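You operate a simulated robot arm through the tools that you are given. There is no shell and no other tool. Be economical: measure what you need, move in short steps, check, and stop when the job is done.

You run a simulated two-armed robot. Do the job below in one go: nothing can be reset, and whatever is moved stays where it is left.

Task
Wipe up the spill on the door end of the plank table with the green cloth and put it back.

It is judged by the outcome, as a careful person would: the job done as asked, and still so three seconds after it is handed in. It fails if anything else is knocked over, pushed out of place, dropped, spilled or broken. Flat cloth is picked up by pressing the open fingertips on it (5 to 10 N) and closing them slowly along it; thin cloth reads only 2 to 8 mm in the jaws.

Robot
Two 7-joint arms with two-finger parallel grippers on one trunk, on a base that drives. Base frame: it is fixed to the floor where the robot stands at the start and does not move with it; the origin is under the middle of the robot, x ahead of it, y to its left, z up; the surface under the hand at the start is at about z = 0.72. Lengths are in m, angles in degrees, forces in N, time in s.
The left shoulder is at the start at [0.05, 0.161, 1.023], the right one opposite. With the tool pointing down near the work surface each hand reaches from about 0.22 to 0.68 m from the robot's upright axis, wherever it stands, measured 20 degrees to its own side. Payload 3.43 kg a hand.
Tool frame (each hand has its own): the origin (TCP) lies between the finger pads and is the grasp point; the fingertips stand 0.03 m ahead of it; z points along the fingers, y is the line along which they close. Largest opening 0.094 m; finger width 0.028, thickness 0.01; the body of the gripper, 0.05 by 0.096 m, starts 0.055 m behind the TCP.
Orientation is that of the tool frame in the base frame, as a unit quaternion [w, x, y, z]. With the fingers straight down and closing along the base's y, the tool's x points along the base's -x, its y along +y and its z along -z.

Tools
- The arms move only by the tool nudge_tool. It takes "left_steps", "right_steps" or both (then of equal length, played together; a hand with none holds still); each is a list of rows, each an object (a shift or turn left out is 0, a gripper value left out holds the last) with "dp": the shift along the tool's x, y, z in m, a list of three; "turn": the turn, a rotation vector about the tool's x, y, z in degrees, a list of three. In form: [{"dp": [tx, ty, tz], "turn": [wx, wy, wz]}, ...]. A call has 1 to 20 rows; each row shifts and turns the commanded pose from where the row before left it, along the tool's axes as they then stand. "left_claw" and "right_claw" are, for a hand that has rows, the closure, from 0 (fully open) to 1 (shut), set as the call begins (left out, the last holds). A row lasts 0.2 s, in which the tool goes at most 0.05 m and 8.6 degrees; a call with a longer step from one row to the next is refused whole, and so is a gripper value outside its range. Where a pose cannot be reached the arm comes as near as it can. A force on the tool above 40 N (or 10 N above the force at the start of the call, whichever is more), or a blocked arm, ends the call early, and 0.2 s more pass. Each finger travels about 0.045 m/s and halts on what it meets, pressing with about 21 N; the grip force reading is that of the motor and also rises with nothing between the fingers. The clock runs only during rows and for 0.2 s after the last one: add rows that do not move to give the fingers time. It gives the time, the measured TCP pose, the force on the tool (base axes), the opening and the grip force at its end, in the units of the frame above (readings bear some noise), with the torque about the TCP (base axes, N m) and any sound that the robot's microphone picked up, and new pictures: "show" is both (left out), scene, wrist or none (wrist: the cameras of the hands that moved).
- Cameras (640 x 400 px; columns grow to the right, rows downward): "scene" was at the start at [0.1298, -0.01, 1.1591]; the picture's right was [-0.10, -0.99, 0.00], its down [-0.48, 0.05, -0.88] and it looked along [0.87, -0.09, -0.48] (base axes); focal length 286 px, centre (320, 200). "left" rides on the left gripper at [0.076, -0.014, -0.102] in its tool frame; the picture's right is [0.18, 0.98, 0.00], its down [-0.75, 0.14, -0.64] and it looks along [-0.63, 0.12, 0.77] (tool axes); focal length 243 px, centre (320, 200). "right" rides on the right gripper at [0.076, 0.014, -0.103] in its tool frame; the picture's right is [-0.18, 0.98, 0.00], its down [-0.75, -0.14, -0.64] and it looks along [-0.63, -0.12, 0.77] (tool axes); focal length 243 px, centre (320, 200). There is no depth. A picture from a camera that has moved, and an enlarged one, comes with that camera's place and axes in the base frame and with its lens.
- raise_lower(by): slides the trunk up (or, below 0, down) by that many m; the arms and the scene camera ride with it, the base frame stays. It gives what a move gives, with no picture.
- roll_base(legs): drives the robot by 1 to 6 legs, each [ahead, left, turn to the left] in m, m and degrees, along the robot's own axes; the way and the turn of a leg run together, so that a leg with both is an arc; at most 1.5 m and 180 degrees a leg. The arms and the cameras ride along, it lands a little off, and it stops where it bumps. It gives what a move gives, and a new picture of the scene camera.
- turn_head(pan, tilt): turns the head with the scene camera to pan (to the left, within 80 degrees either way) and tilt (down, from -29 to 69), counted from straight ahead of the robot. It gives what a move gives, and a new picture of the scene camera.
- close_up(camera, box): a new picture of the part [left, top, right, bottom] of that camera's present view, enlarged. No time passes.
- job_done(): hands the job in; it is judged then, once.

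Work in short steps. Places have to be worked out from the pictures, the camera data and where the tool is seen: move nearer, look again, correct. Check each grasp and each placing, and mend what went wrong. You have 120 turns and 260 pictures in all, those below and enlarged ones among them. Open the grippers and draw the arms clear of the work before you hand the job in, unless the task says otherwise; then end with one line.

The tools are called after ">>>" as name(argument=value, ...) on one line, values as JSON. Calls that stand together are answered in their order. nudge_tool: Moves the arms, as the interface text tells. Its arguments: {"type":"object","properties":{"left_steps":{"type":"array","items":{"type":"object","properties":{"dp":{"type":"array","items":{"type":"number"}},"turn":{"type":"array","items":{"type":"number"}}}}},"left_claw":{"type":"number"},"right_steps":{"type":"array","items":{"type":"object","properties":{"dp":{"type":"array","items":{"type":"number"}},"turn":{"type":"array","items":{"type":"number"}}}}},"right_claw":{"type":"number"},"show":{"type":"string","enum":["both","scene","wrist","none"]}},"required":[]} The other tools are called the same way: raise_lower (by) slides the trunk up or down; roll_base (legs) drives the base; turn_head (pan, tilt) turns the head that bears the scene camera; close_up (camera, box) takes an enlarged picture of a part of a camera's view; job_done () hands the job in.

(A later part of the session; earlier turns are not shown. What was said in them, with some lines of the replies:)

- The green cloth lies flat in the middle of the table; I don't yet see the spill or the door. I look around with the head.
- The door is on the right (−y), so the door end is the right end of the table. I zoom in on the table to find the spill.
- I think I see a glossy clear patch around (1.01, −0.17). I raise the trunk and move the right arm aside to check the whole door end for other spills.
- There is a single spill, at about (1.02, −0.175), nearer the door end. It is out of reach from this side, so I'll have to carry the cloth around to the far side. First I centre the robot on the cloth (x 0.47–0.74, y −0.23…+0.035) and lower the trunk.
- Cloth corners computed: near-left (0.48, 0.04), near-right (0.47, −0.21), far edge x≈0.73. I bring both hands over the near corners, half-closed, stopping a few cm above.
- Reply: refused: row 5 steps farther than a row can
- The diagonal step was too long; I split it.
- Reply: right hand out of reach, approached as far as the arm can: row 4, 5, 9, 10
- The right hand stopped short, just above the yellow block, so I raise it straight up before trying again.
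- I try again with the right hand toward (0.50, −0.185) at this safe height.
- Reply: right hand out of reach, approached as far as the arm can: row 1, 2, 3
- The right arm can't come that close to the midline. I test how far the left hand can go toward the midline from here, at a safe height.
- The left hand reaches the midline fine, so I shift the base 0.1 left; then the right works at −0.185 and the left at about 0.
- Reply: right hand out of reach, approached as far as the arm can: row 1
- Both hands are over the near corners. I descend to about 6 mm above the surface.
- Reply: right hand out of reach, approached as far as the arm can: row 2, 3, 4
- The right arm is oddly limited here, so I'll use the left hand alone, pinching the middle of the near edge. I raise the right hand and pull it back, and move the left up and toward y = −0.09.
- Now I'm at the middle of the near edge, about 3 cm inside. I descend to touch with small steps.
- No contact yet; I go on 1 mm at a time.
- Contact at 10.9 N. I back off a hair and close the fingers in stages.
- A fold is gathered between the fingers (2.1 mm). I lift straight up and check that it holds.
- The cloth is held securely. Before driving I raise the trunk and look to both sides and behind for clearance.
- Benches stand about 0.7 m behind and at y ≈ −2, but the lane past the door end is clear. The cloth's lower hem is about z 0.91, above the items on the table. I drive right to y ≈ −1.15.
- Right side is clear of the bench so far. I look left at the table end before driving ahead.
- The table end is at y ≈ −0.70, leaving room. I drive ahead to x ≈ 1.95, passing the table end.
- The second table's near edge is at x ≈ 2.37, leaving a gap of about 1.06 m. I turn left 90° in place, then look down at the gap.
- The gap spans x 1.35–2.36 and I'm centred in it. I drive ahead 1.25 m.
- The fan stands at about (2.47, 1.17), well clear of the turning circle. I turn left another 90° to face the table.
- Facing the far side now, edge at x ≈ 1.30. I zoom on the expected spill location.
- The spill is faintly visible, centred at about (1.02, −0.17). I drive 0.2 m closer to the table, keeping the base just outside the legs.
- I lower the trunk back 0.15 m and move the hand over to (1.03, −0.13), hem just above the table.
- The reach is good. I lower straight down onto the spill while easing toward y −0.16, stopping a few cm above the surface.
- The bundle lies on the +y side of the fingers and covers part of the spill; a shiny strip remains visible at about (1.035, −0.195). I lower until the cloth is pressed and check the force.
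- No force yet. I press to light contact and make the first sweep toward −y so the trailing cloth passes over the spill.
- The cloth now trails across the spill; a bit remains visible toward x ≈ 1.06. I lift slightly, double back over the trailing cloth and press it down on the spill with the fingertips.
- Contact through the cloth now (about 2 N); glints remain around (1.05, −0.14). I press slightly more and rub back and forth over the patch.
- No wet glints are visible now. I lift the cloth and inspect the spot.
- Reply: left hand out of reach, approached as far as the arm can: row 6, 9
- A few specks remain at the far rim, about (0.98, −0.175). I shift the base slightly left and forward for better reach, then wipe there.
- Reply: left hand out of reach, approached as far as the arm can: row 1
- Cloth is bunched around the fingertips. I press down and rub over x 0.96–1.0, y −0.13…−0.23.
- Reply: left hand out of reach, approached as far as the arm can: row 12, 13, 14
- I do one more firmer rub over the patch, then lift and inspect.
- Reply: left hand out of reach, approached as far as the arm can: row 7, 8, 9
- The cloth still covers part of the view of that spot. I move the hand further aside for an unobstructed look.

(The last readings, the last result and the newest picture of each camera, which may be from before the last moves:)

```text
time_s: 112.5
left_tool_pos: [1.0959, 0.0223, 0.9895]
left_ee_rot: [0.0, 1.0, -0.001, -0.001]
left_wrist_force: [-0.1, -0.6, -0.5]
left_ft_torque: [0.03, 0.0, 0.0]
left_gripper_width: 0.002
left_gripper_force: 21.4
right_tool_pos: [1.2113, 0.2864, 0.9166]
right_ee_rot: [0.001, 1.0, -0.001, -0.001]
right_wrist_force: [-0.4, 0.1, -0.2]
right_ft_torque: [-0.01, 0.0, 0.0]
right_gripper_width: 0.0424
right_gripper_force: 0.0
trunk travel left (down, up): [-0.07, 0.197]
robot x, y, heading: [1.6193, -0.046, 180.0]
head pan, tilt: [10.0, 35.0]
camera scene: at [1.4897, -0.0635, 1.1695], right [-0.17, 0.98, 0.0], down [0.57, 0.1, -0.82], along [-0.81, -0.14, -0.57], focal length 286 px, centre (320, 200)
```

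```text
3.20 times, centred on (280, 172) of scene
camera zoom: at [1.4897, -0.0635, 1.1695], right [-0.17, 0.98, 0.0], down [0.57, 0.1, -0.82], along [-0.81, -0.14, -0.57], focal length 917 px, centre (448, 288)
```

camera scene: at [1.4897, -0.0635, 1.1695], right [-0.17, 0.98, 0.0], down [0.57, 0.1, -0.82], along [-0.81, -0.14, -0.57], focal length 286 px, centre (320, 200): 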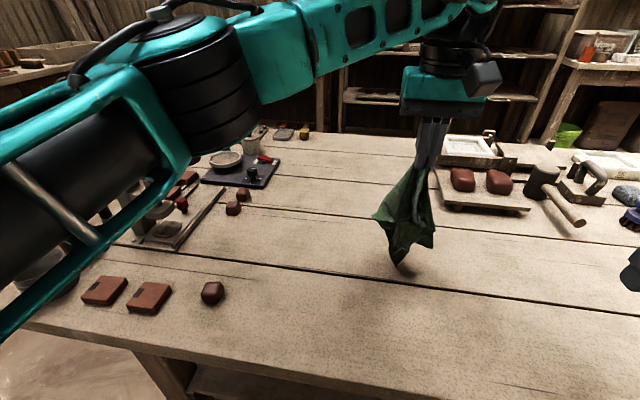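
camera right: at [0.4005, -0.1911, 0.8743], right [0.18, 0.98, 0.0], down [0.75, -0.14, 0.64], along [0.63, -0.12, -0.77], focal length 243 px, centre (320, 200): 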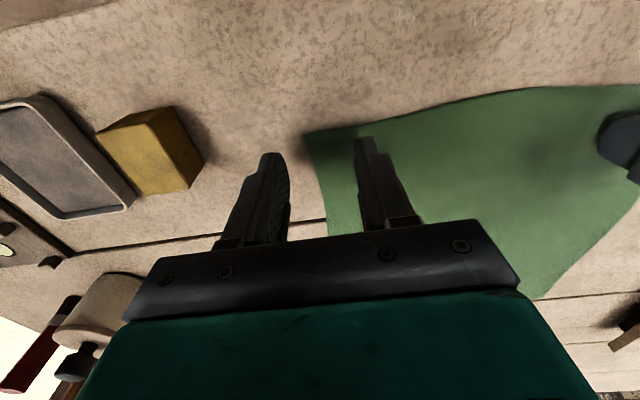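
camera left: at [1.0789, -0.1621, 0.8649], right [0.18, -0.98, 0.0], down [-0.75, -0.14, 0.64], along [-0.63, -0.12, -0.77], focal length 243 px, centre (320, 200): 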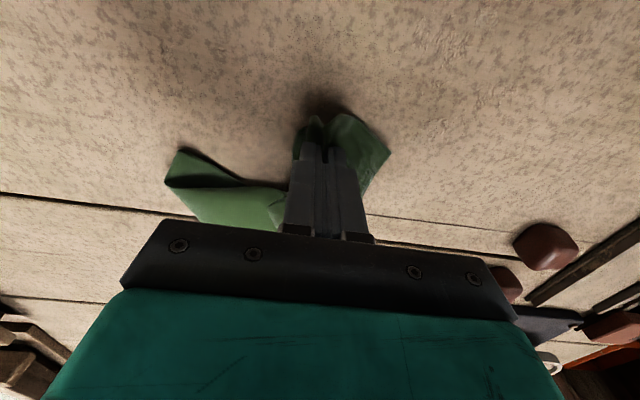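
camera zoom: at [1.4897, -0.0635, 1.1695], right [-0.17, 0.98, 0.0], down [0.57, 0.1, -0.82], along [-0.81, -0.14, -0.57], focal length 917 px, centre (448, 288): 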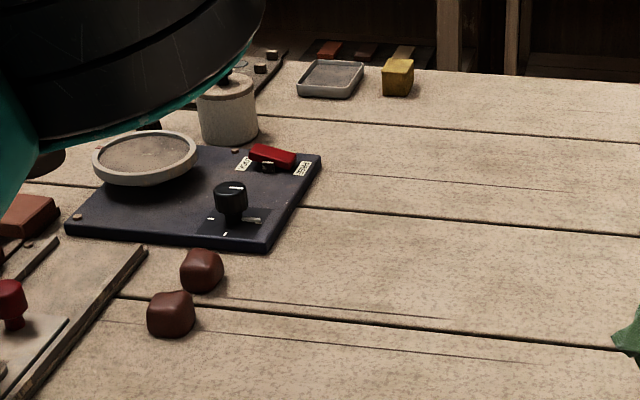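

It looks clean here. I repeat the exact viewpoint where the specks showed before, to be sure.

>>> nudge_tool(left_steps=[{"dp": [-0.03, 0.03, 0]}, {"dp": [-0.03, 0.03, 0]}, {"dp": [-0.014, 0.03, -0.015]}, {}, {}], show="none")

>>> close_up(camera="left", box=[280, 20, 520, 170])

```text
time_s: 113.7
left_tool_pos: [1.0257, -0.0685, 1.007]
left_ee_rot: [0.0, 1.0, -0.001, -0.001]
left_wrist_force: [0.6, -0.1, -0.3]
left_ft_torque: [0.02, 0.02, 0.02]
left_gripper_width: 0.0019
left_gripper_force: 20.5
right_tool_pos: [1.2108, 0.2855, 0.9169]
right_ee_rot: [0.001, 1.0, -0.001, -0.001]
right_wrist_force: [-0.6, 0.0, 0.2]
right_ft_torque: [0.0, 0.03, -0.01]
right_gripper_width: 0.042
right_gripper_force: 0.1
trunk travel left (down, up): [-0.07, 0.197]
robot x, y, heading: [1.6165, -0.048, 180.1]
head pan, tilt: [10.0, 35.0]
```

```text
2.67 times, centred on (400, 95) of left
camera zoom: at [1.1009, -0.0536, 1.1105], right [0.18, -0.98, 0.0], down [-0.75, -0.14, 0.64], along [-0.63, -0.12, -0.77], focal length 647 px, centre (107, 480)
```

zoom: 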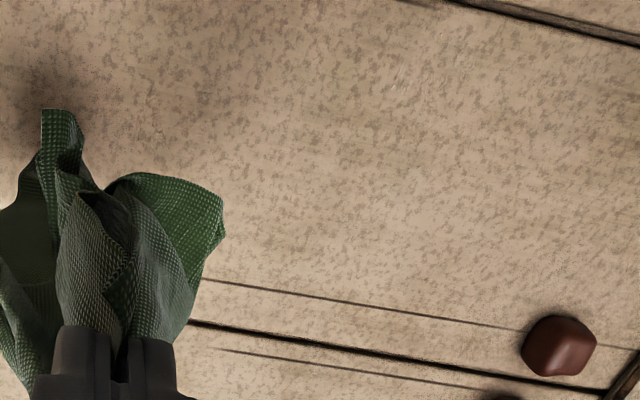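

The spot is clean from every angle. Now I return the same way: trunk up, back off, turn right, reverse along the gap, turn right, then reverse past the table end.

>>> raise_lower(by=0.13)

>>> roll_base(legs=[[-0.225, 0, 0], [0, 0, -90]])

```text
time_s: 115.3
left_tool_pos: [1.0246, -0.0681, 1.1366]
left_ee_rot: [0.0, 1.0, -0.001, -0.001]
left_wrist_force: [-0.5, -0.1, -1.0]
left_ft_torque: [0.03, -0.01, -0.03]
left_gripper_width: 0.0019
left_gripper_force: 20.9
right_tool_pos: [1.2114, 0.2864, 1.0469]
right_ee_rot: [0.001, 1.0, -0.001, -0.001]
right_wrist_force: [-0.6, 0.0, -0.2]
right_ft_torque: [-0.01, 0.0, -0.02]
right_gripper_width: 0.0423
right_gripper_force: 0.0
trunk travel left (down, up): [-0.2, 0.067]
robot x, y, heading: [1.6169, -0.0473, 180.0]
head pan, tilt: [10.0, 35.0]
```

```text
time_s: 120.8
left_tool_pos: [1.8237, 0.544, 1.1372]
left_ee_rot: [0.0, -0.706, 0.708, 0.001]
left_wrist_force: [-0.4, 0.3, 0.1]
left_ft_torque: [0.0, 0.02, -0.01]
left_gripper_width: 0.0019
left_gripper_force: 20.4
right_tool_pos: [2.1772, 0.3564, 1.0465]
right_ee_rot: [0.0, -0.707, 0.708, 0.002]
right_wrist_force: [0.0, 0.1, 0.1]
right_ft_torque: [-0.03, 0.02, 0.0]
right_gripper_width: 0.0421
right_gripper_force: 0.1
trunk travel left (down, up): [-0.2, 0.067]
robot x, y, heading: [1.838, -0.0502, 89.8]
head pan, tilt: [10.0, 35.0]
camera scene: at [1.8272, 0.0778, 1.2996], right [0.99, 0.17, 0.0], down [0.1, -0.57, -0.82], along [-0.14, 0.81, -0.57], focal length 286 px, centre (320, 200)
```

scene: 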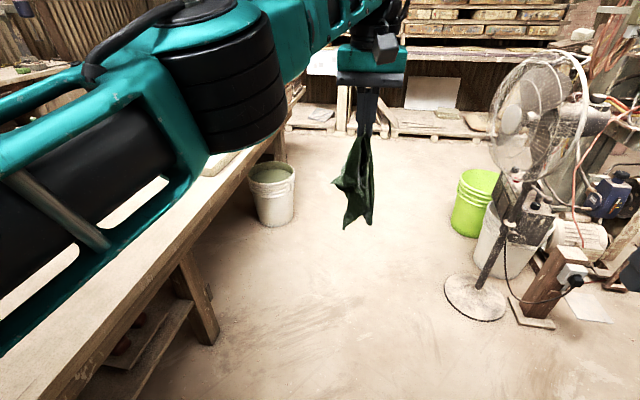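

All clear; I reverse to y ≈ −1.2 and turn right to face +x.

>>> roll_base(legs=[[-0.6, 0, 0.2], [-0.56, 0, 0], [0, 0, -90]])

```text
time_s: 130.8
left_tool_pos: [2.4347, -1.1872, 1.1369]
left_ee_rot: [0.001, -0.004, 1.0, 0.0]
left_wrist_force: [-1.0, -0.3, -1.0]
left_ft_torque: [-0.03, 0.0, 0.01]
left_gripper_width: 0.0022
left_gripper_force: 20.5
right_tool_pos: [2.2524, -1.5439, 1.0475]
right_ee_rot: [0.001, -0.003, 1.0, 0.002]
right_wrist_force: [0.7, 0.5, 0.0]
right_ft_torque: [0.0, -0.01, -0.01]
right_gripper_width: 0.0422
right_gripper_force: 0.0
trunk travel left (down, up): [-0.2, 0.067]
robot x, y, heading: [1.8405, -1.2158, 0.4]
head pan, tilt: [10.0, 35.0]
camera scene: at [1.9696, -1.1983, 1.2996], right [0.18, -0.98, 0.0], down [-0.56, -0.1, -0.82], along [0.81, 0.15, -0.57], focal length 286 px, centre (320, 200)
```

scene: 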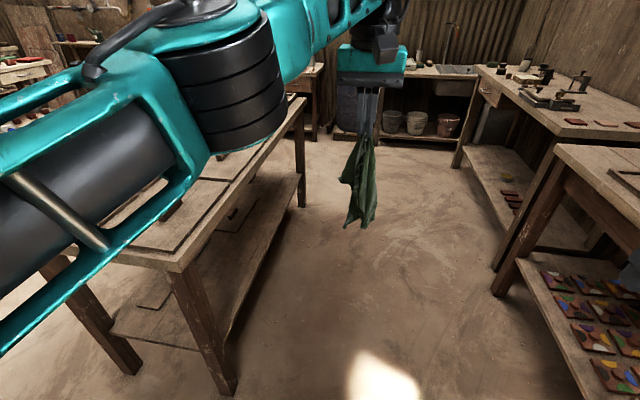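

I reverse along the door lane to x ≈ −0.08, then slide left in front of the cloth's place at y ≈ −0.1.

>>> roll_base(legs=[[-0.96, 0, -0.4], [-0.96, 0, 0], [0, 1.1, 0]])

>>> turn_head(pan=0, tilt=42)

```text
time_s: 150.1
left_tool_pos: [0.5201, -0.0984, 1.1363]
left_ee_rot: [0.001, 0.001, 1.0, -0.001]
left_wrist_force: [-0.2, -0.1, 0.4]
left_ft_torque: [-0.01, -0.02, 0.04]
left_gripper_width: 0.0019
left_gripper_force: 21.1
right_tool_pos: [0.3325, -0.4525, 1.0466]
right_ee_rot: [0.001, 0.001, 1.0, 0.001]
right_wrist_force: [0.1, 0.5, 0.1]
right_ft_torque: [0.02, 0.01, 0.0]
right_gripper_width: 0.0421
right_gripper_force: 0.1
trunk travel left (down, up): [-0.2, 0.067]
robot x, y, heading: [-0.0713, -0.1172, -0.0]
head pan, tilt: [10.0, 35.0]
camera scene: at [0.0537, -0.1033, 1.2996], right [0.17, -0.99, 0.0], down [-0.56, -0.1, -0.82], along [0.81, 0.14, -0.57], focal length 286 px, centre (320, 200)
```

scene: 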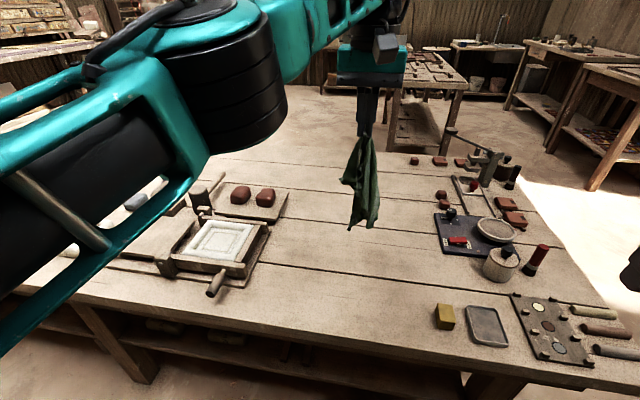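

```text
time_s: 150.8
left_tool_pos: [0.519, -0.0972, 1.1362]
left_ee_rot: [0.0, 0.001, 1.0, 0.0]
left_wrist_force: [0.1, 0.5, 0.0]
left_ft_torque: [-0.02, 0.01, 0.02]
left_gripper_width: 0.0022
left_gripper_force: 20.8
right_tool_pos: [0.3327, -0.4526, 1.047]
right_ee_rot: [0.001, 0.001, 1.0, 0.001]
right_wrist_force: [-0.3, 0.1, -1.0]
right_ft_torque: [0.01, 0.02, 0.0]
right_gripper_width: 0.0424
right_gripper_force: 0.1
trunk travel left (down, up): [-0.2, 0.067]
robot x, y, heading: [-0.0697, -0.1188, 0.2]
head pan, tilt: [0.0, 42.0]
camera scene: at [0.0506, -0.1185, 1.2891], right [0.0, -1.0, 0.0], down [-0.67, 0.0, -0.74], along [0.74, 0.0, -0.67], focal length 286 px, centre (320, 200)
```

scene: 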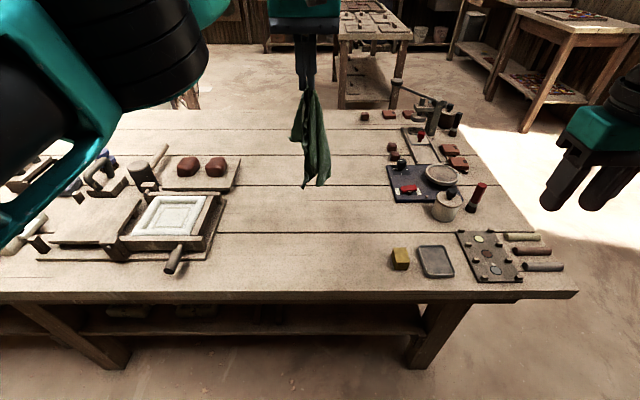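

Back at the start side. I check the wiped spot from here, where the glare was strong before.

>>> close_up(camera="scene", box=[250, 100, 410, 200])

>>> roll_base(legs=[[0.09, 0.0, 0]])

```text
4.00 times, centred on (330, 150) of scene
camera zoom: at [0.0506, -0.1185, 1.2891], right [0.0, -1.0, 0.0], down [-0.67, 0.0, -0.74], along [0.74, 0.0, -0.67], focal length 1146 px, centre (280, 400)
```

zoom: 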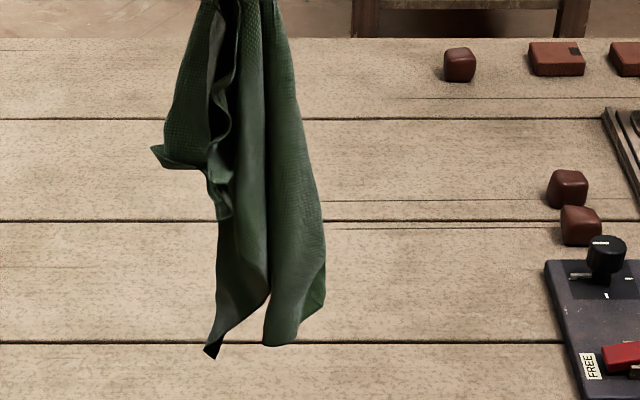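

```text
time_s: 151.9
left_tool_pos: [0.6106, -0.0978, 1.1366]
left_ee_rot: [0.001, 0.001, 1.0, -0.001]
left_wrist_force: [0.3, 0.3, -0.1]
left_ft_torque: [-0.02, 0.03, 0.04]
left_gripper_width: 0.002
left_gripper_force: 21.5
right_tool_pos: [0.4236, -0.4527, 1.0466]
right_ee_rot: [0.0, 0.001, 1.0, 0.001]
right_wrist_force: [-0.5, 0.0, 0.6]
right_ft_torque: [0.01, 0.01, 0.0]
right_gripper_width: 0.0424
right_gripper_force: 0.0
trunk travel left (down, up): [-0.2, 0.067]
robot x, y, heading: [0.0183, -0.1165, -0.0]
head pan, tilt: [0.0, 42.0]
camera scene: at [0.1416, -0.1188, 1.2889], right [0.0, -1.0, 0.0], down [-0.67, 0.0, -0.74], along [0.74, 0.0, -0.67], focal length 286 px, centre (320, 200)
```

scene: 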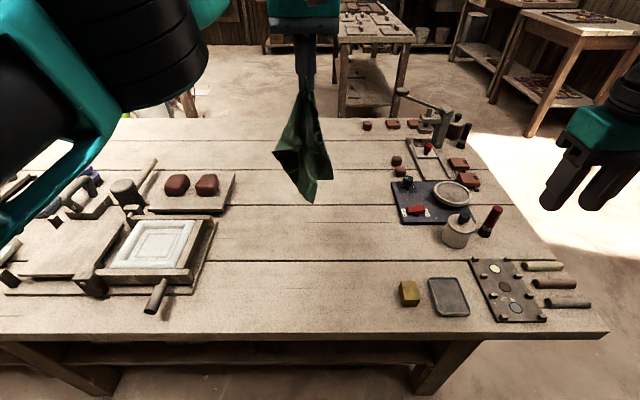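

I lower the trunk and extend the hand to x ≈ 0.69 so the hem can touch down near the original far edge.

>>> raise_lower(by=-0.14)

>>> nudge_tool(left_steps=[{"dp": [-0.03, 0.0, 0]}, {"dp": [-0.03, 0.003, 0]}, {"dp": [-0.02, 0, 0]}, {}, {}])

```text
time_s: 153.6
left_tool_pos: [0.6092, -0.0975, 0.9971]
left_ee_rot: [0.001, 0.001, 1.0, 0.0]
left_wrist_force: [-0.3, 0.8, -0.4]
left_ft_torque: [0.02, 0.0, 0.02]
left_gripper_width: 0.0021
left_gripper_force: 20.9
right_tool_pos: [0.4234, -0.4528, 0.9067]
right_ee_rot: [0.002, 0.002, 1.0, 0.001]
right_wrist_force: [0.6, -0.3, 0.2]
right_ft_torque: [0.0, -0.01, 0.01]
right_gripper_width: 0.0425
right_gripper_force: 0.0
trunk travel left (down, up): [-0.06, 0.207]
robot x, y, heading: [0.0194, -0.1172, -0.1]
head pan, tilt: [0.0, 42.0]
```

```text
time_s: 154.8
left_tool_pos: [0.6247, -0.0697, 0.9804]
left_ee_rot: [0.002, 0.001, 1.0, 0.0]
left_wrist_force: [-0.2, -0.9, 0.3]
left_ft_torque: [-0.03, -0.01, 0.03]
left_gripper_width: 0.0021
left_gripper_force: 20.6
left hand out of reach, approached as far as the arm can: row 1, 2, 3
right_tool_pos: [0.4237, -0.4527, 0.907]
right_ee_rot: [0.002, 0.0, 1.0, 0.001]
right_wrist_force: [0.8, 0.9, -0.6]
right_ft_torque: [0.02, 0.04, -0.02]
right_gripper_width: 0.0423
right_gripper_force: 0.0
trunk travel left (down, up): [-0.06, 0.207]
robot x, y, heading: [0.0174, -0.1191, -0.2]
head pan, tilt: [0.0, 42.0]
camera scene: at [0.1407, -0.1188, 1.1491], right [0.0, -1.0, 0.0], down [-0.67, 0.0, -0.74], along [0.74, 0.0, -0.67], focal length 286 px, centre (320, 200)
camera left: at [0.5469, -0.0827, 1.084], right [-0.18, 0.98, 0.0], down [0.75, 0.14, 0.64], along [0.63, 0.12, -0.76], focal length 243 px, centre (320, 200)
```

scene: 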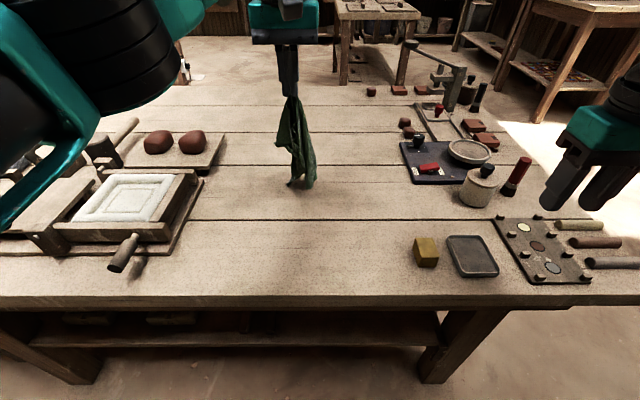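
left: 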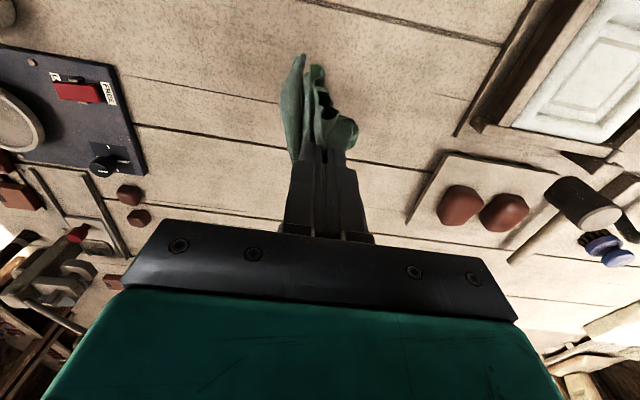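

Reach is limited near the midline; I shift the base right and slightly forward to use the left arm better.

>>> roll_base(legs=[[0.045, -0.12, 0]])

>>> nudge_tool(left_steps=[{"dp": [0, 0.04, -0.01]}, {"dp": [0, 0.04, 0]}, {"dp": [-0.02, 0.02, 0]}, {}, {}], show="scene")

```text
time_s: 156.5
left_tool_pos: [0.6699, -0.1895, 0.9804]
left_ee_rot: [0.001, 0.002, 1.0, 0.0]
left_wrist_force: [0.0, 0.3, 0.4]
left_ft_torque: [-0.01, -0.01, 0.05]
left_gripper_width: 0.002
left_gripper_force: 20.8
right_tool_pos: [0.4685, -0.5714, 0.9064]
right_ee_rot: [0.0, 0.002, 1.0, 0.001]
right_wrist_force: [0.1, 0.0, 0.3]
right_ft_torque: [-0.03, 0.0, 0.0]
right_gripper_width: 0.0424
right_gripper_force: 0.0
trunk travel left (down, up): [-0.06, 0.207]
robot x, y, heading: [0.0609, -0.2354, -0.4]
head pan, tilt: [0.0, 42.0]
camera scene: at [0.1857, -0.2382, 1.1491], right [0.0, -1.0, 0.0], down [-0.67, 0.0, -0.74], along [0.74, 0.0, -0.67], focal length 286 px, centre (320, 200)
```

scene: 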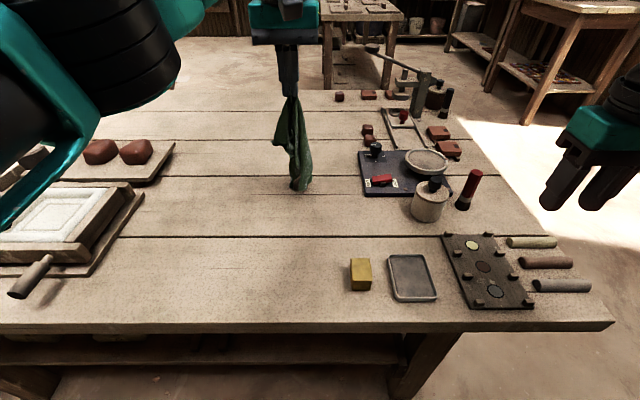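

```text
time_s: 157.7
left_tool_pos: [0.6892, -0.0889, 0.9901]
left_ee_rot: [0.001, 0.002, 1.0, 0.0]
left_wrist_force: [0.0, 1.0, -1.2]
left_ft_torque: [0.04, 0.0, 0.02]
left_gripper_width: 0.0019
left_gripper_force: 21.2
right_tool_pos: [0.4676, -0.571, 0.9074]
right_ee_rot: [0.0, 0.002, 1.0, 0.001]
right_wrist_force: [-0.3, -0.3, -0.4]
right_ft_torque: [-0.02, -0.03, 0.01]
right_gripper_width: 0.0422
right_gripper_force: 0.0
trunk travel left (down, up): [-0.06, 0.207]
robot x, y, heading: [0.063, -0.2386, -0.3]
head pan, tilt: [0.0, 42.0]
camera scene: at [0.1856, -0.238, 1.1491], right [0.0, -1.0, 0.0], down [-0.67, 0.0, -0.74], along [0.74, 0.0, -0.67], focal length 286 px, centre (320, 200)
```

scene: 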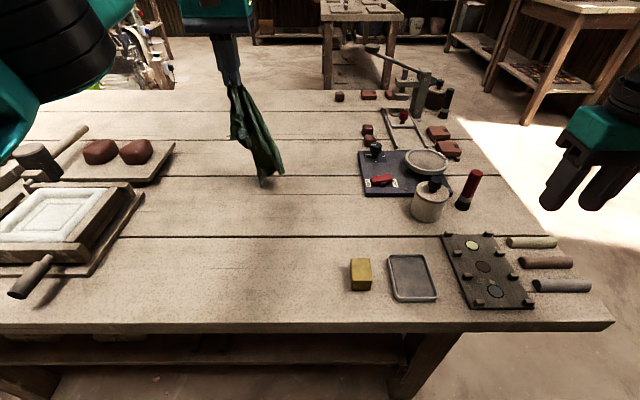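

Hand is at (0.69, −0.09). I lay the cloth: touch the hem, then draw back toward −x while lowering.

>>> nudge_tool(left_steps=[{}, {}, {"dp": [0, 0, 0.02]}, {"dp": [0, 0, 0.015]}, {"dp": [0.022, 0, 0.018]}, {"dp": [0.022, 0, 0.018]}, {"dp": [0.022, 0, 0.018]}, {"dp": [0.022, 0, 0.02]}, {"dp": [0.022, 0, 0.02]}, {"dp": [0.022, 0, 0.022]}, {"dp": [0.022, 0, 0.022]}, {"dp": [0.022, 0, 0.022]}, {"dp": [0.02, 0, 0.022]}, {}])

```text
time_s: 160.7
left_tool_pos: [0.4937, -0.0892, 0.7725]
left_ee_rot: [0.0, 0.002, 1.0, 0.0]
left_wrist_force: [0.0, 0.0, 0.3]
left_ft_torque: [0.0, 0.03, 0.0]
left_gripper_width: 0.002
left_gripper_force: 20.9
right_tool_pos: [0.4671, -0.5717, 0.9067]
right_ee_rot: [0.001, 0.002, 1.0, 0.0]
right_wrist_force: [0.0, 0.8, 0.5]
right_ft_torque: [0.0, 0.01, 0.01]
right_gripper_width: 0.0424
right_gripper_force: 0.1
trunk travel left (down, up): [-0.06, 0.207]
robot x, y, heading: [0.0679, -0.2363, -0.5]
head pan, tilt: [0.0, 42.0]
camera scene: at [0.1856, -0.238, 1.1491], right [0.0, -1.0, 0.0], down [-0.67, 0.0, -0.74], along [0.74, 0.0, -0.67], focal length 286 px, centre (320, 200)
camera left: at [0.4165, -0.102, 0.876], right [-0.18, 0.98, 0.0], down [0.75, 0.14, 0.64], along [0.63, 0.12, -0.76], focal length 243 px, centre (320, 200)
```

scene: 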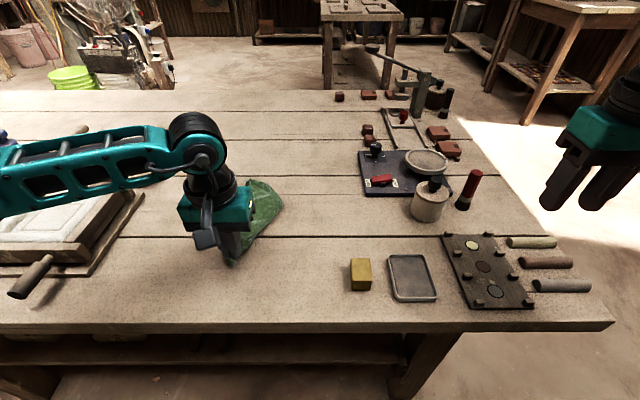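
left: 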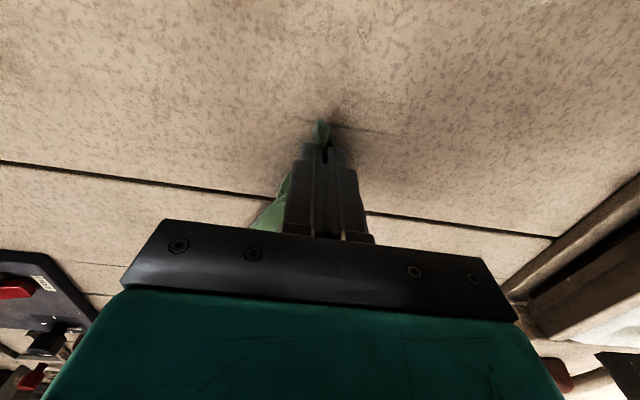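

Cloth is laid out from the hand forward. I set the fingertips down, release, raise the hand and look.

>>> nudge_tool(left_steps=[{"dp": [0, 0, 0.012]}, {"dp": [0, 0, 0.006]}, {}], show="none")

>>> nudge_tool(left_steps=[{}, {}, {}, {}], left_claw=0.6, show="none")

>>> nudge_tool(left_steps=[{"dp": [0, 0, -0.02]}, {"dp": [0, 0, -0.04]}, {"dp": [0, 0, -0.045]}, {"dp": [0, 0.04, -0.02]}, {"dp": [0, 0.045, 0]}, {"dp": [0, 0.045, 0]}, {}])

```text
time_s: 161.5
left_tool_pos: [0.4935, -0.0877, 0.7551]
left_ee_rot: [0.002, 0.002, 1.0, -0.001]
left_wrist_force: [-0.5, 0.3, 1.0]
left_ft_torque: [0.03, -0.01, -0.01]
left_gripper_width: 0.002
left_gripper_force: 21.0
right_tool_pos: [0.4682, -0.572, 0.9083]
right_ee_rot: [0.001, 0.002, 1.0, 0.001]
right_wrist_force: [-0.1, 0.8, 0.4]
right_ft_torque: [0.01, -0.01, -0.01]
right_gripper_width: 0.0423
right_gripper_force: 0.0
trunk travel left (down, up): [-0.06, 0.207]
robot x, y, heading: [0.0631, -0.2363, 0.0]
head pan, tilt: [0.0, 42.0]
```

```text
time_s: 162.5
left_tool_pos: [0.4935, -0.0881, 0.7539]
left_ee_rot: [0.001, 0.002, 1.0, -0.001]
left_wrist_force: [0.1, -0.1, 0.0]
left_ft_torque: [-0.02, 0.0, 0.0]
left_gripper_width: 0.0375
left_gripper_force: 0.1
right_tool_pos: [0.4696, -0.5724, 0.9068]
right_ee_rot: [0.001, 0.001, 1.0, 0.001]
right_wrist_force: [-1.2, 0.2, -0.5]
right_ft_torque: [0.02, -0.01, -0.02]
right_gripper_width: 0.0423
right_gripper_force: 0.1
trunk travel left (down, up): [-0.06, 0.207]
robot x, y, heading: [0.0614, -0.2397, -0.2]
head pan, tilt: [0.0, 42.0]
```

```text
time_s: 164.1
left_tool_pos: [0.4926, 0.0408, 0.8786]
left_ee_rot: [0.002, 0.002, 1.0, 0.0]
left_wrist_force: [0.5, -0.2, -0.2]
left_ft_torque: [0.0, 0.02, 0.0]
left_gripper_width: 0.0376
left_gripper_force: 0.2
right_tool_pos: [0.4678, -0.5725, 0.909]
right_ee_rot: [0.001, 0.001, 1.0, 0.001]
right_wrist_force: [0.2, -0.5, -0.7]
right_ft_torque: [-0.01, -0.02, 0.02]
right_gripper_width: 0.0421
right_gripper_force: 0.1
trunk travel left (down, up): [-0.06, 0.207]
robot x, y, heading: [0.0626, -0.2393, -0.3]
head pan, tilt: [0.0, 42.0]
camera scene: at [0.1856, -0.238, 1.1491], right [0.0, -1.0, 0.0], down [-0.67, 0.0, -0.74], along [0.74, 0.0, -0.67], focal length 286 px, centre (320, 200)
camera left: at [0.4157, 0.0275, 0.9826], right [-0.18, 0.98, 0.0], down [0.75, 0.14, 0.64], along [0.63, 0.12, -0.76], focal length 243 px, centre (320, 200)
```

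scene: 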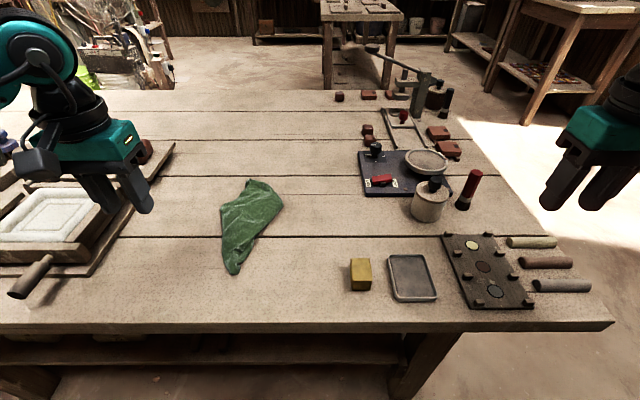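
left: 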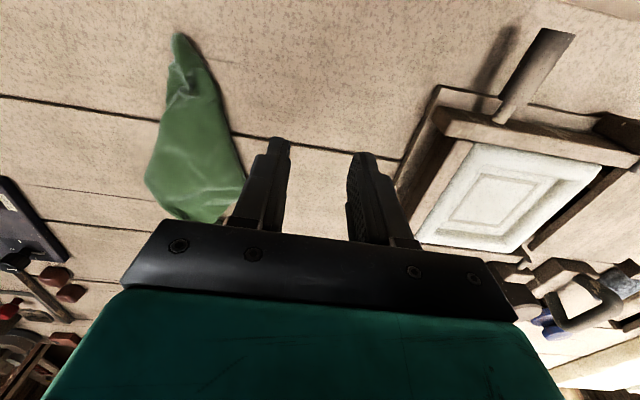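

The cloth is back in its place but folded together. I zoom in on it to see how to spread it, and on the wiped spot.

>>> close_up(camera="scene", box=[200, 165, 312, 280])

>>> close_up(camera="scene", box=[220, 90, 380, 190])

>>> close_up(camera="left", box=[110, 10, 310, 230])

```text
3.48 times, centred on (256, 222) of scene
camera zoom: at [0.1856, -0.238, 1.1491], right [0.0, -1.0, 0.0], down [-0.67, 0.0, -0.74], along [0.74, 0.0, -0.67], focal length 996 px, centre (543, 122)
```

zoom: 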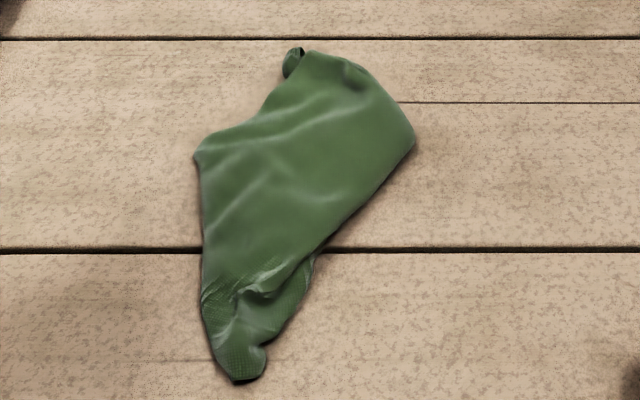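

```text
4.00 times, centred on (300, 140) of scene
camera zoom: at [0.1856, -0.238, 1.1491], right [0.0, -1.0, 0.0], down [-0.67, 0.0, -0.74], along [0.74, 0.0, -0.67], focal length 1146 px, centre (400, 440)
```

zoom: 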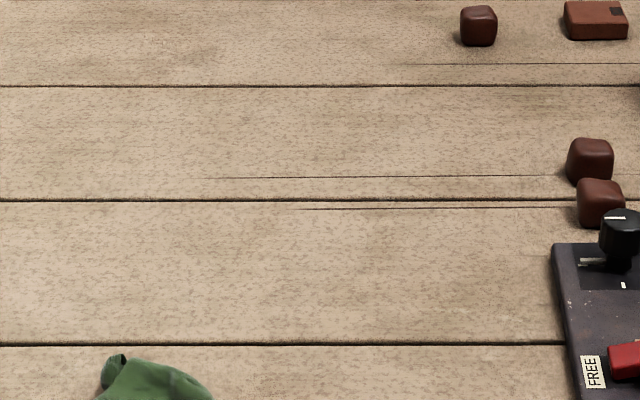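

```text
1.82 times, centred on (210, 120) of left
camera zoom: at [0.4157, 0.0275, 0.9826], right [-0.18, 0.98, 0.0], down [0.75, 0.14, 0.64], along [0.63, 0.12, -0.76], focal length 441 px, centre (520, 346)
```

zoom: 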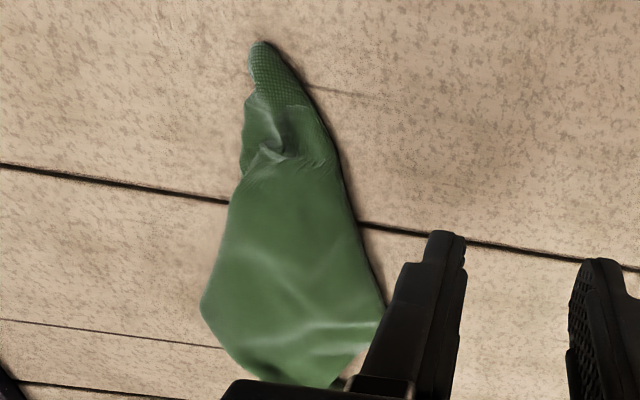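

The wiped spot is clean, and the cloth covers its old place (x 0.47–0.73, centred near (0.61, −0.09) against (0.605, −0.093) originally). Both hands are clear; I open them, raise the trunk and back off a little.

>>> nudge_tool(left_steps=[{"dp": [0, 0, -0.03]}, {}, {}], right_steps=[{"dp": [0, 0, -0.03]}, {}, {}], left_claw=0, right_claw=0, show="none")

>>> raise_lower(by=0.12)

>>> roll_base(legs=[[-0.12, 0, 0]])

```text
time_s: 164.9
left_tool_pos: [0.4925, 0.041, 0.9087]
left_ee_rot: [0.001, 0.002, 1.0, 0.0]
left_wrist_force: [0.4, -0.7, -0.1]
left_ft_torque: [0.03, 0.02, 0.03]
left_gripper_width: 0.0938
left_gripper_force: 0.1
right_tool_pos: [0.4671, -0.5707, 0.9376]
right_ee_rot: [0.001, 0.002, 1.0, 0.001]
right_wrist_force: [0.0, 0.8, 0.5]
right_ft_torque: [0.02, 0.0, 0.01]
right_gripper_width: 0.0939
right_gripper_force: 0.1
trunk travel left (down, up): [-0.06, 0.207]
robot x, y, heading: [0.0654, -0.2365, -0.1]
head pan, tilt: [0.0, 42.0]
```

```text
time_s: 166.4
left_tool_pos: [0.4932, 0.0409, 1.0288]
left_ee_rot: [0.002, 0.001, 1.0, 0.0]
left_wrist_force: [-0.3, 0.2, -0.5]
left_ft_torque: [-0.01, 0.0, -0.04]
left_gripper_width: 0.0939
left_gripper_force: 0.1
right_tool_pos: [0.4688, -0.5721, 1.0567]
right_ee_rot: [0.0, 0.002, 1.0, 0.001]
right_wrist_force: [0.4, 0.8, -0.7]
right_ft_torque: [0.01, 0.01, -0.01]
right_gripper_width: 0.0939
right_gripper_force: 0.1
trunk travel left (down, up): [-0.18, 0.087]
robot x, y, heading: [0.062, -0.2369, -0.2]
head pan, tilt: [0.0, 42.0]
```

```text
time_s: 167.6
left_tool_pos: [0.3733, 0.0422, 1.0296]
left_ee_rot: [0.002, 0.002, 1.0, 0.0]
left_wrist_force: [0.2, -0.1, -0.4]
left_ft_torque: [-0.04, 0.0, 0.02]
left_gripper_width: 0.0939
left_gripper_force: 0.1
right_tool_pos: [0.3487, -0.5717, 1.0574]
right_ee_rot: [0.001, 0.002, 1.0, 0.001]
right_wrist_force: [0.5, -0.1, 0.1]
right_ft_torque: [-0.01, -0.05, -0.01]
right_gripper_width: 0.0938
right_gripper_force: 0.1
trunk travel left (down, up): [-0.18, 0.087]
robot x, y, heading: [-0.0559, -0.2352, 0.1]
head pan, tilt: [0.0, 42.0]
camera scene: at [0.0654, -0.2377, 1.2692], right [0.0, -1.0, 0.0], down [-0.67, 0.0, -0.74], along [0.74, 0.0, -0.67], focal length 286 px, centre (320, 200)
```

scene: 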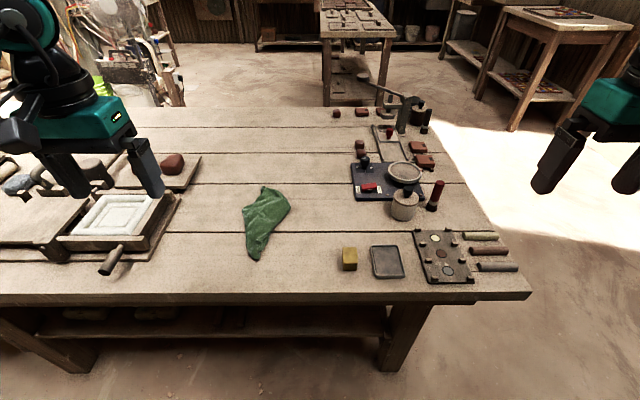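

The table is clean, nothing else has moved, the cloth lies in its place and both arms are clear. I hand the job in.

>>> job_done()

```text
The job is handed in.
```

I wiped up the spill on the door end of the plank table and put the green cloth back in its place, though it lies folded to about half its width instead of spread flat as it was.
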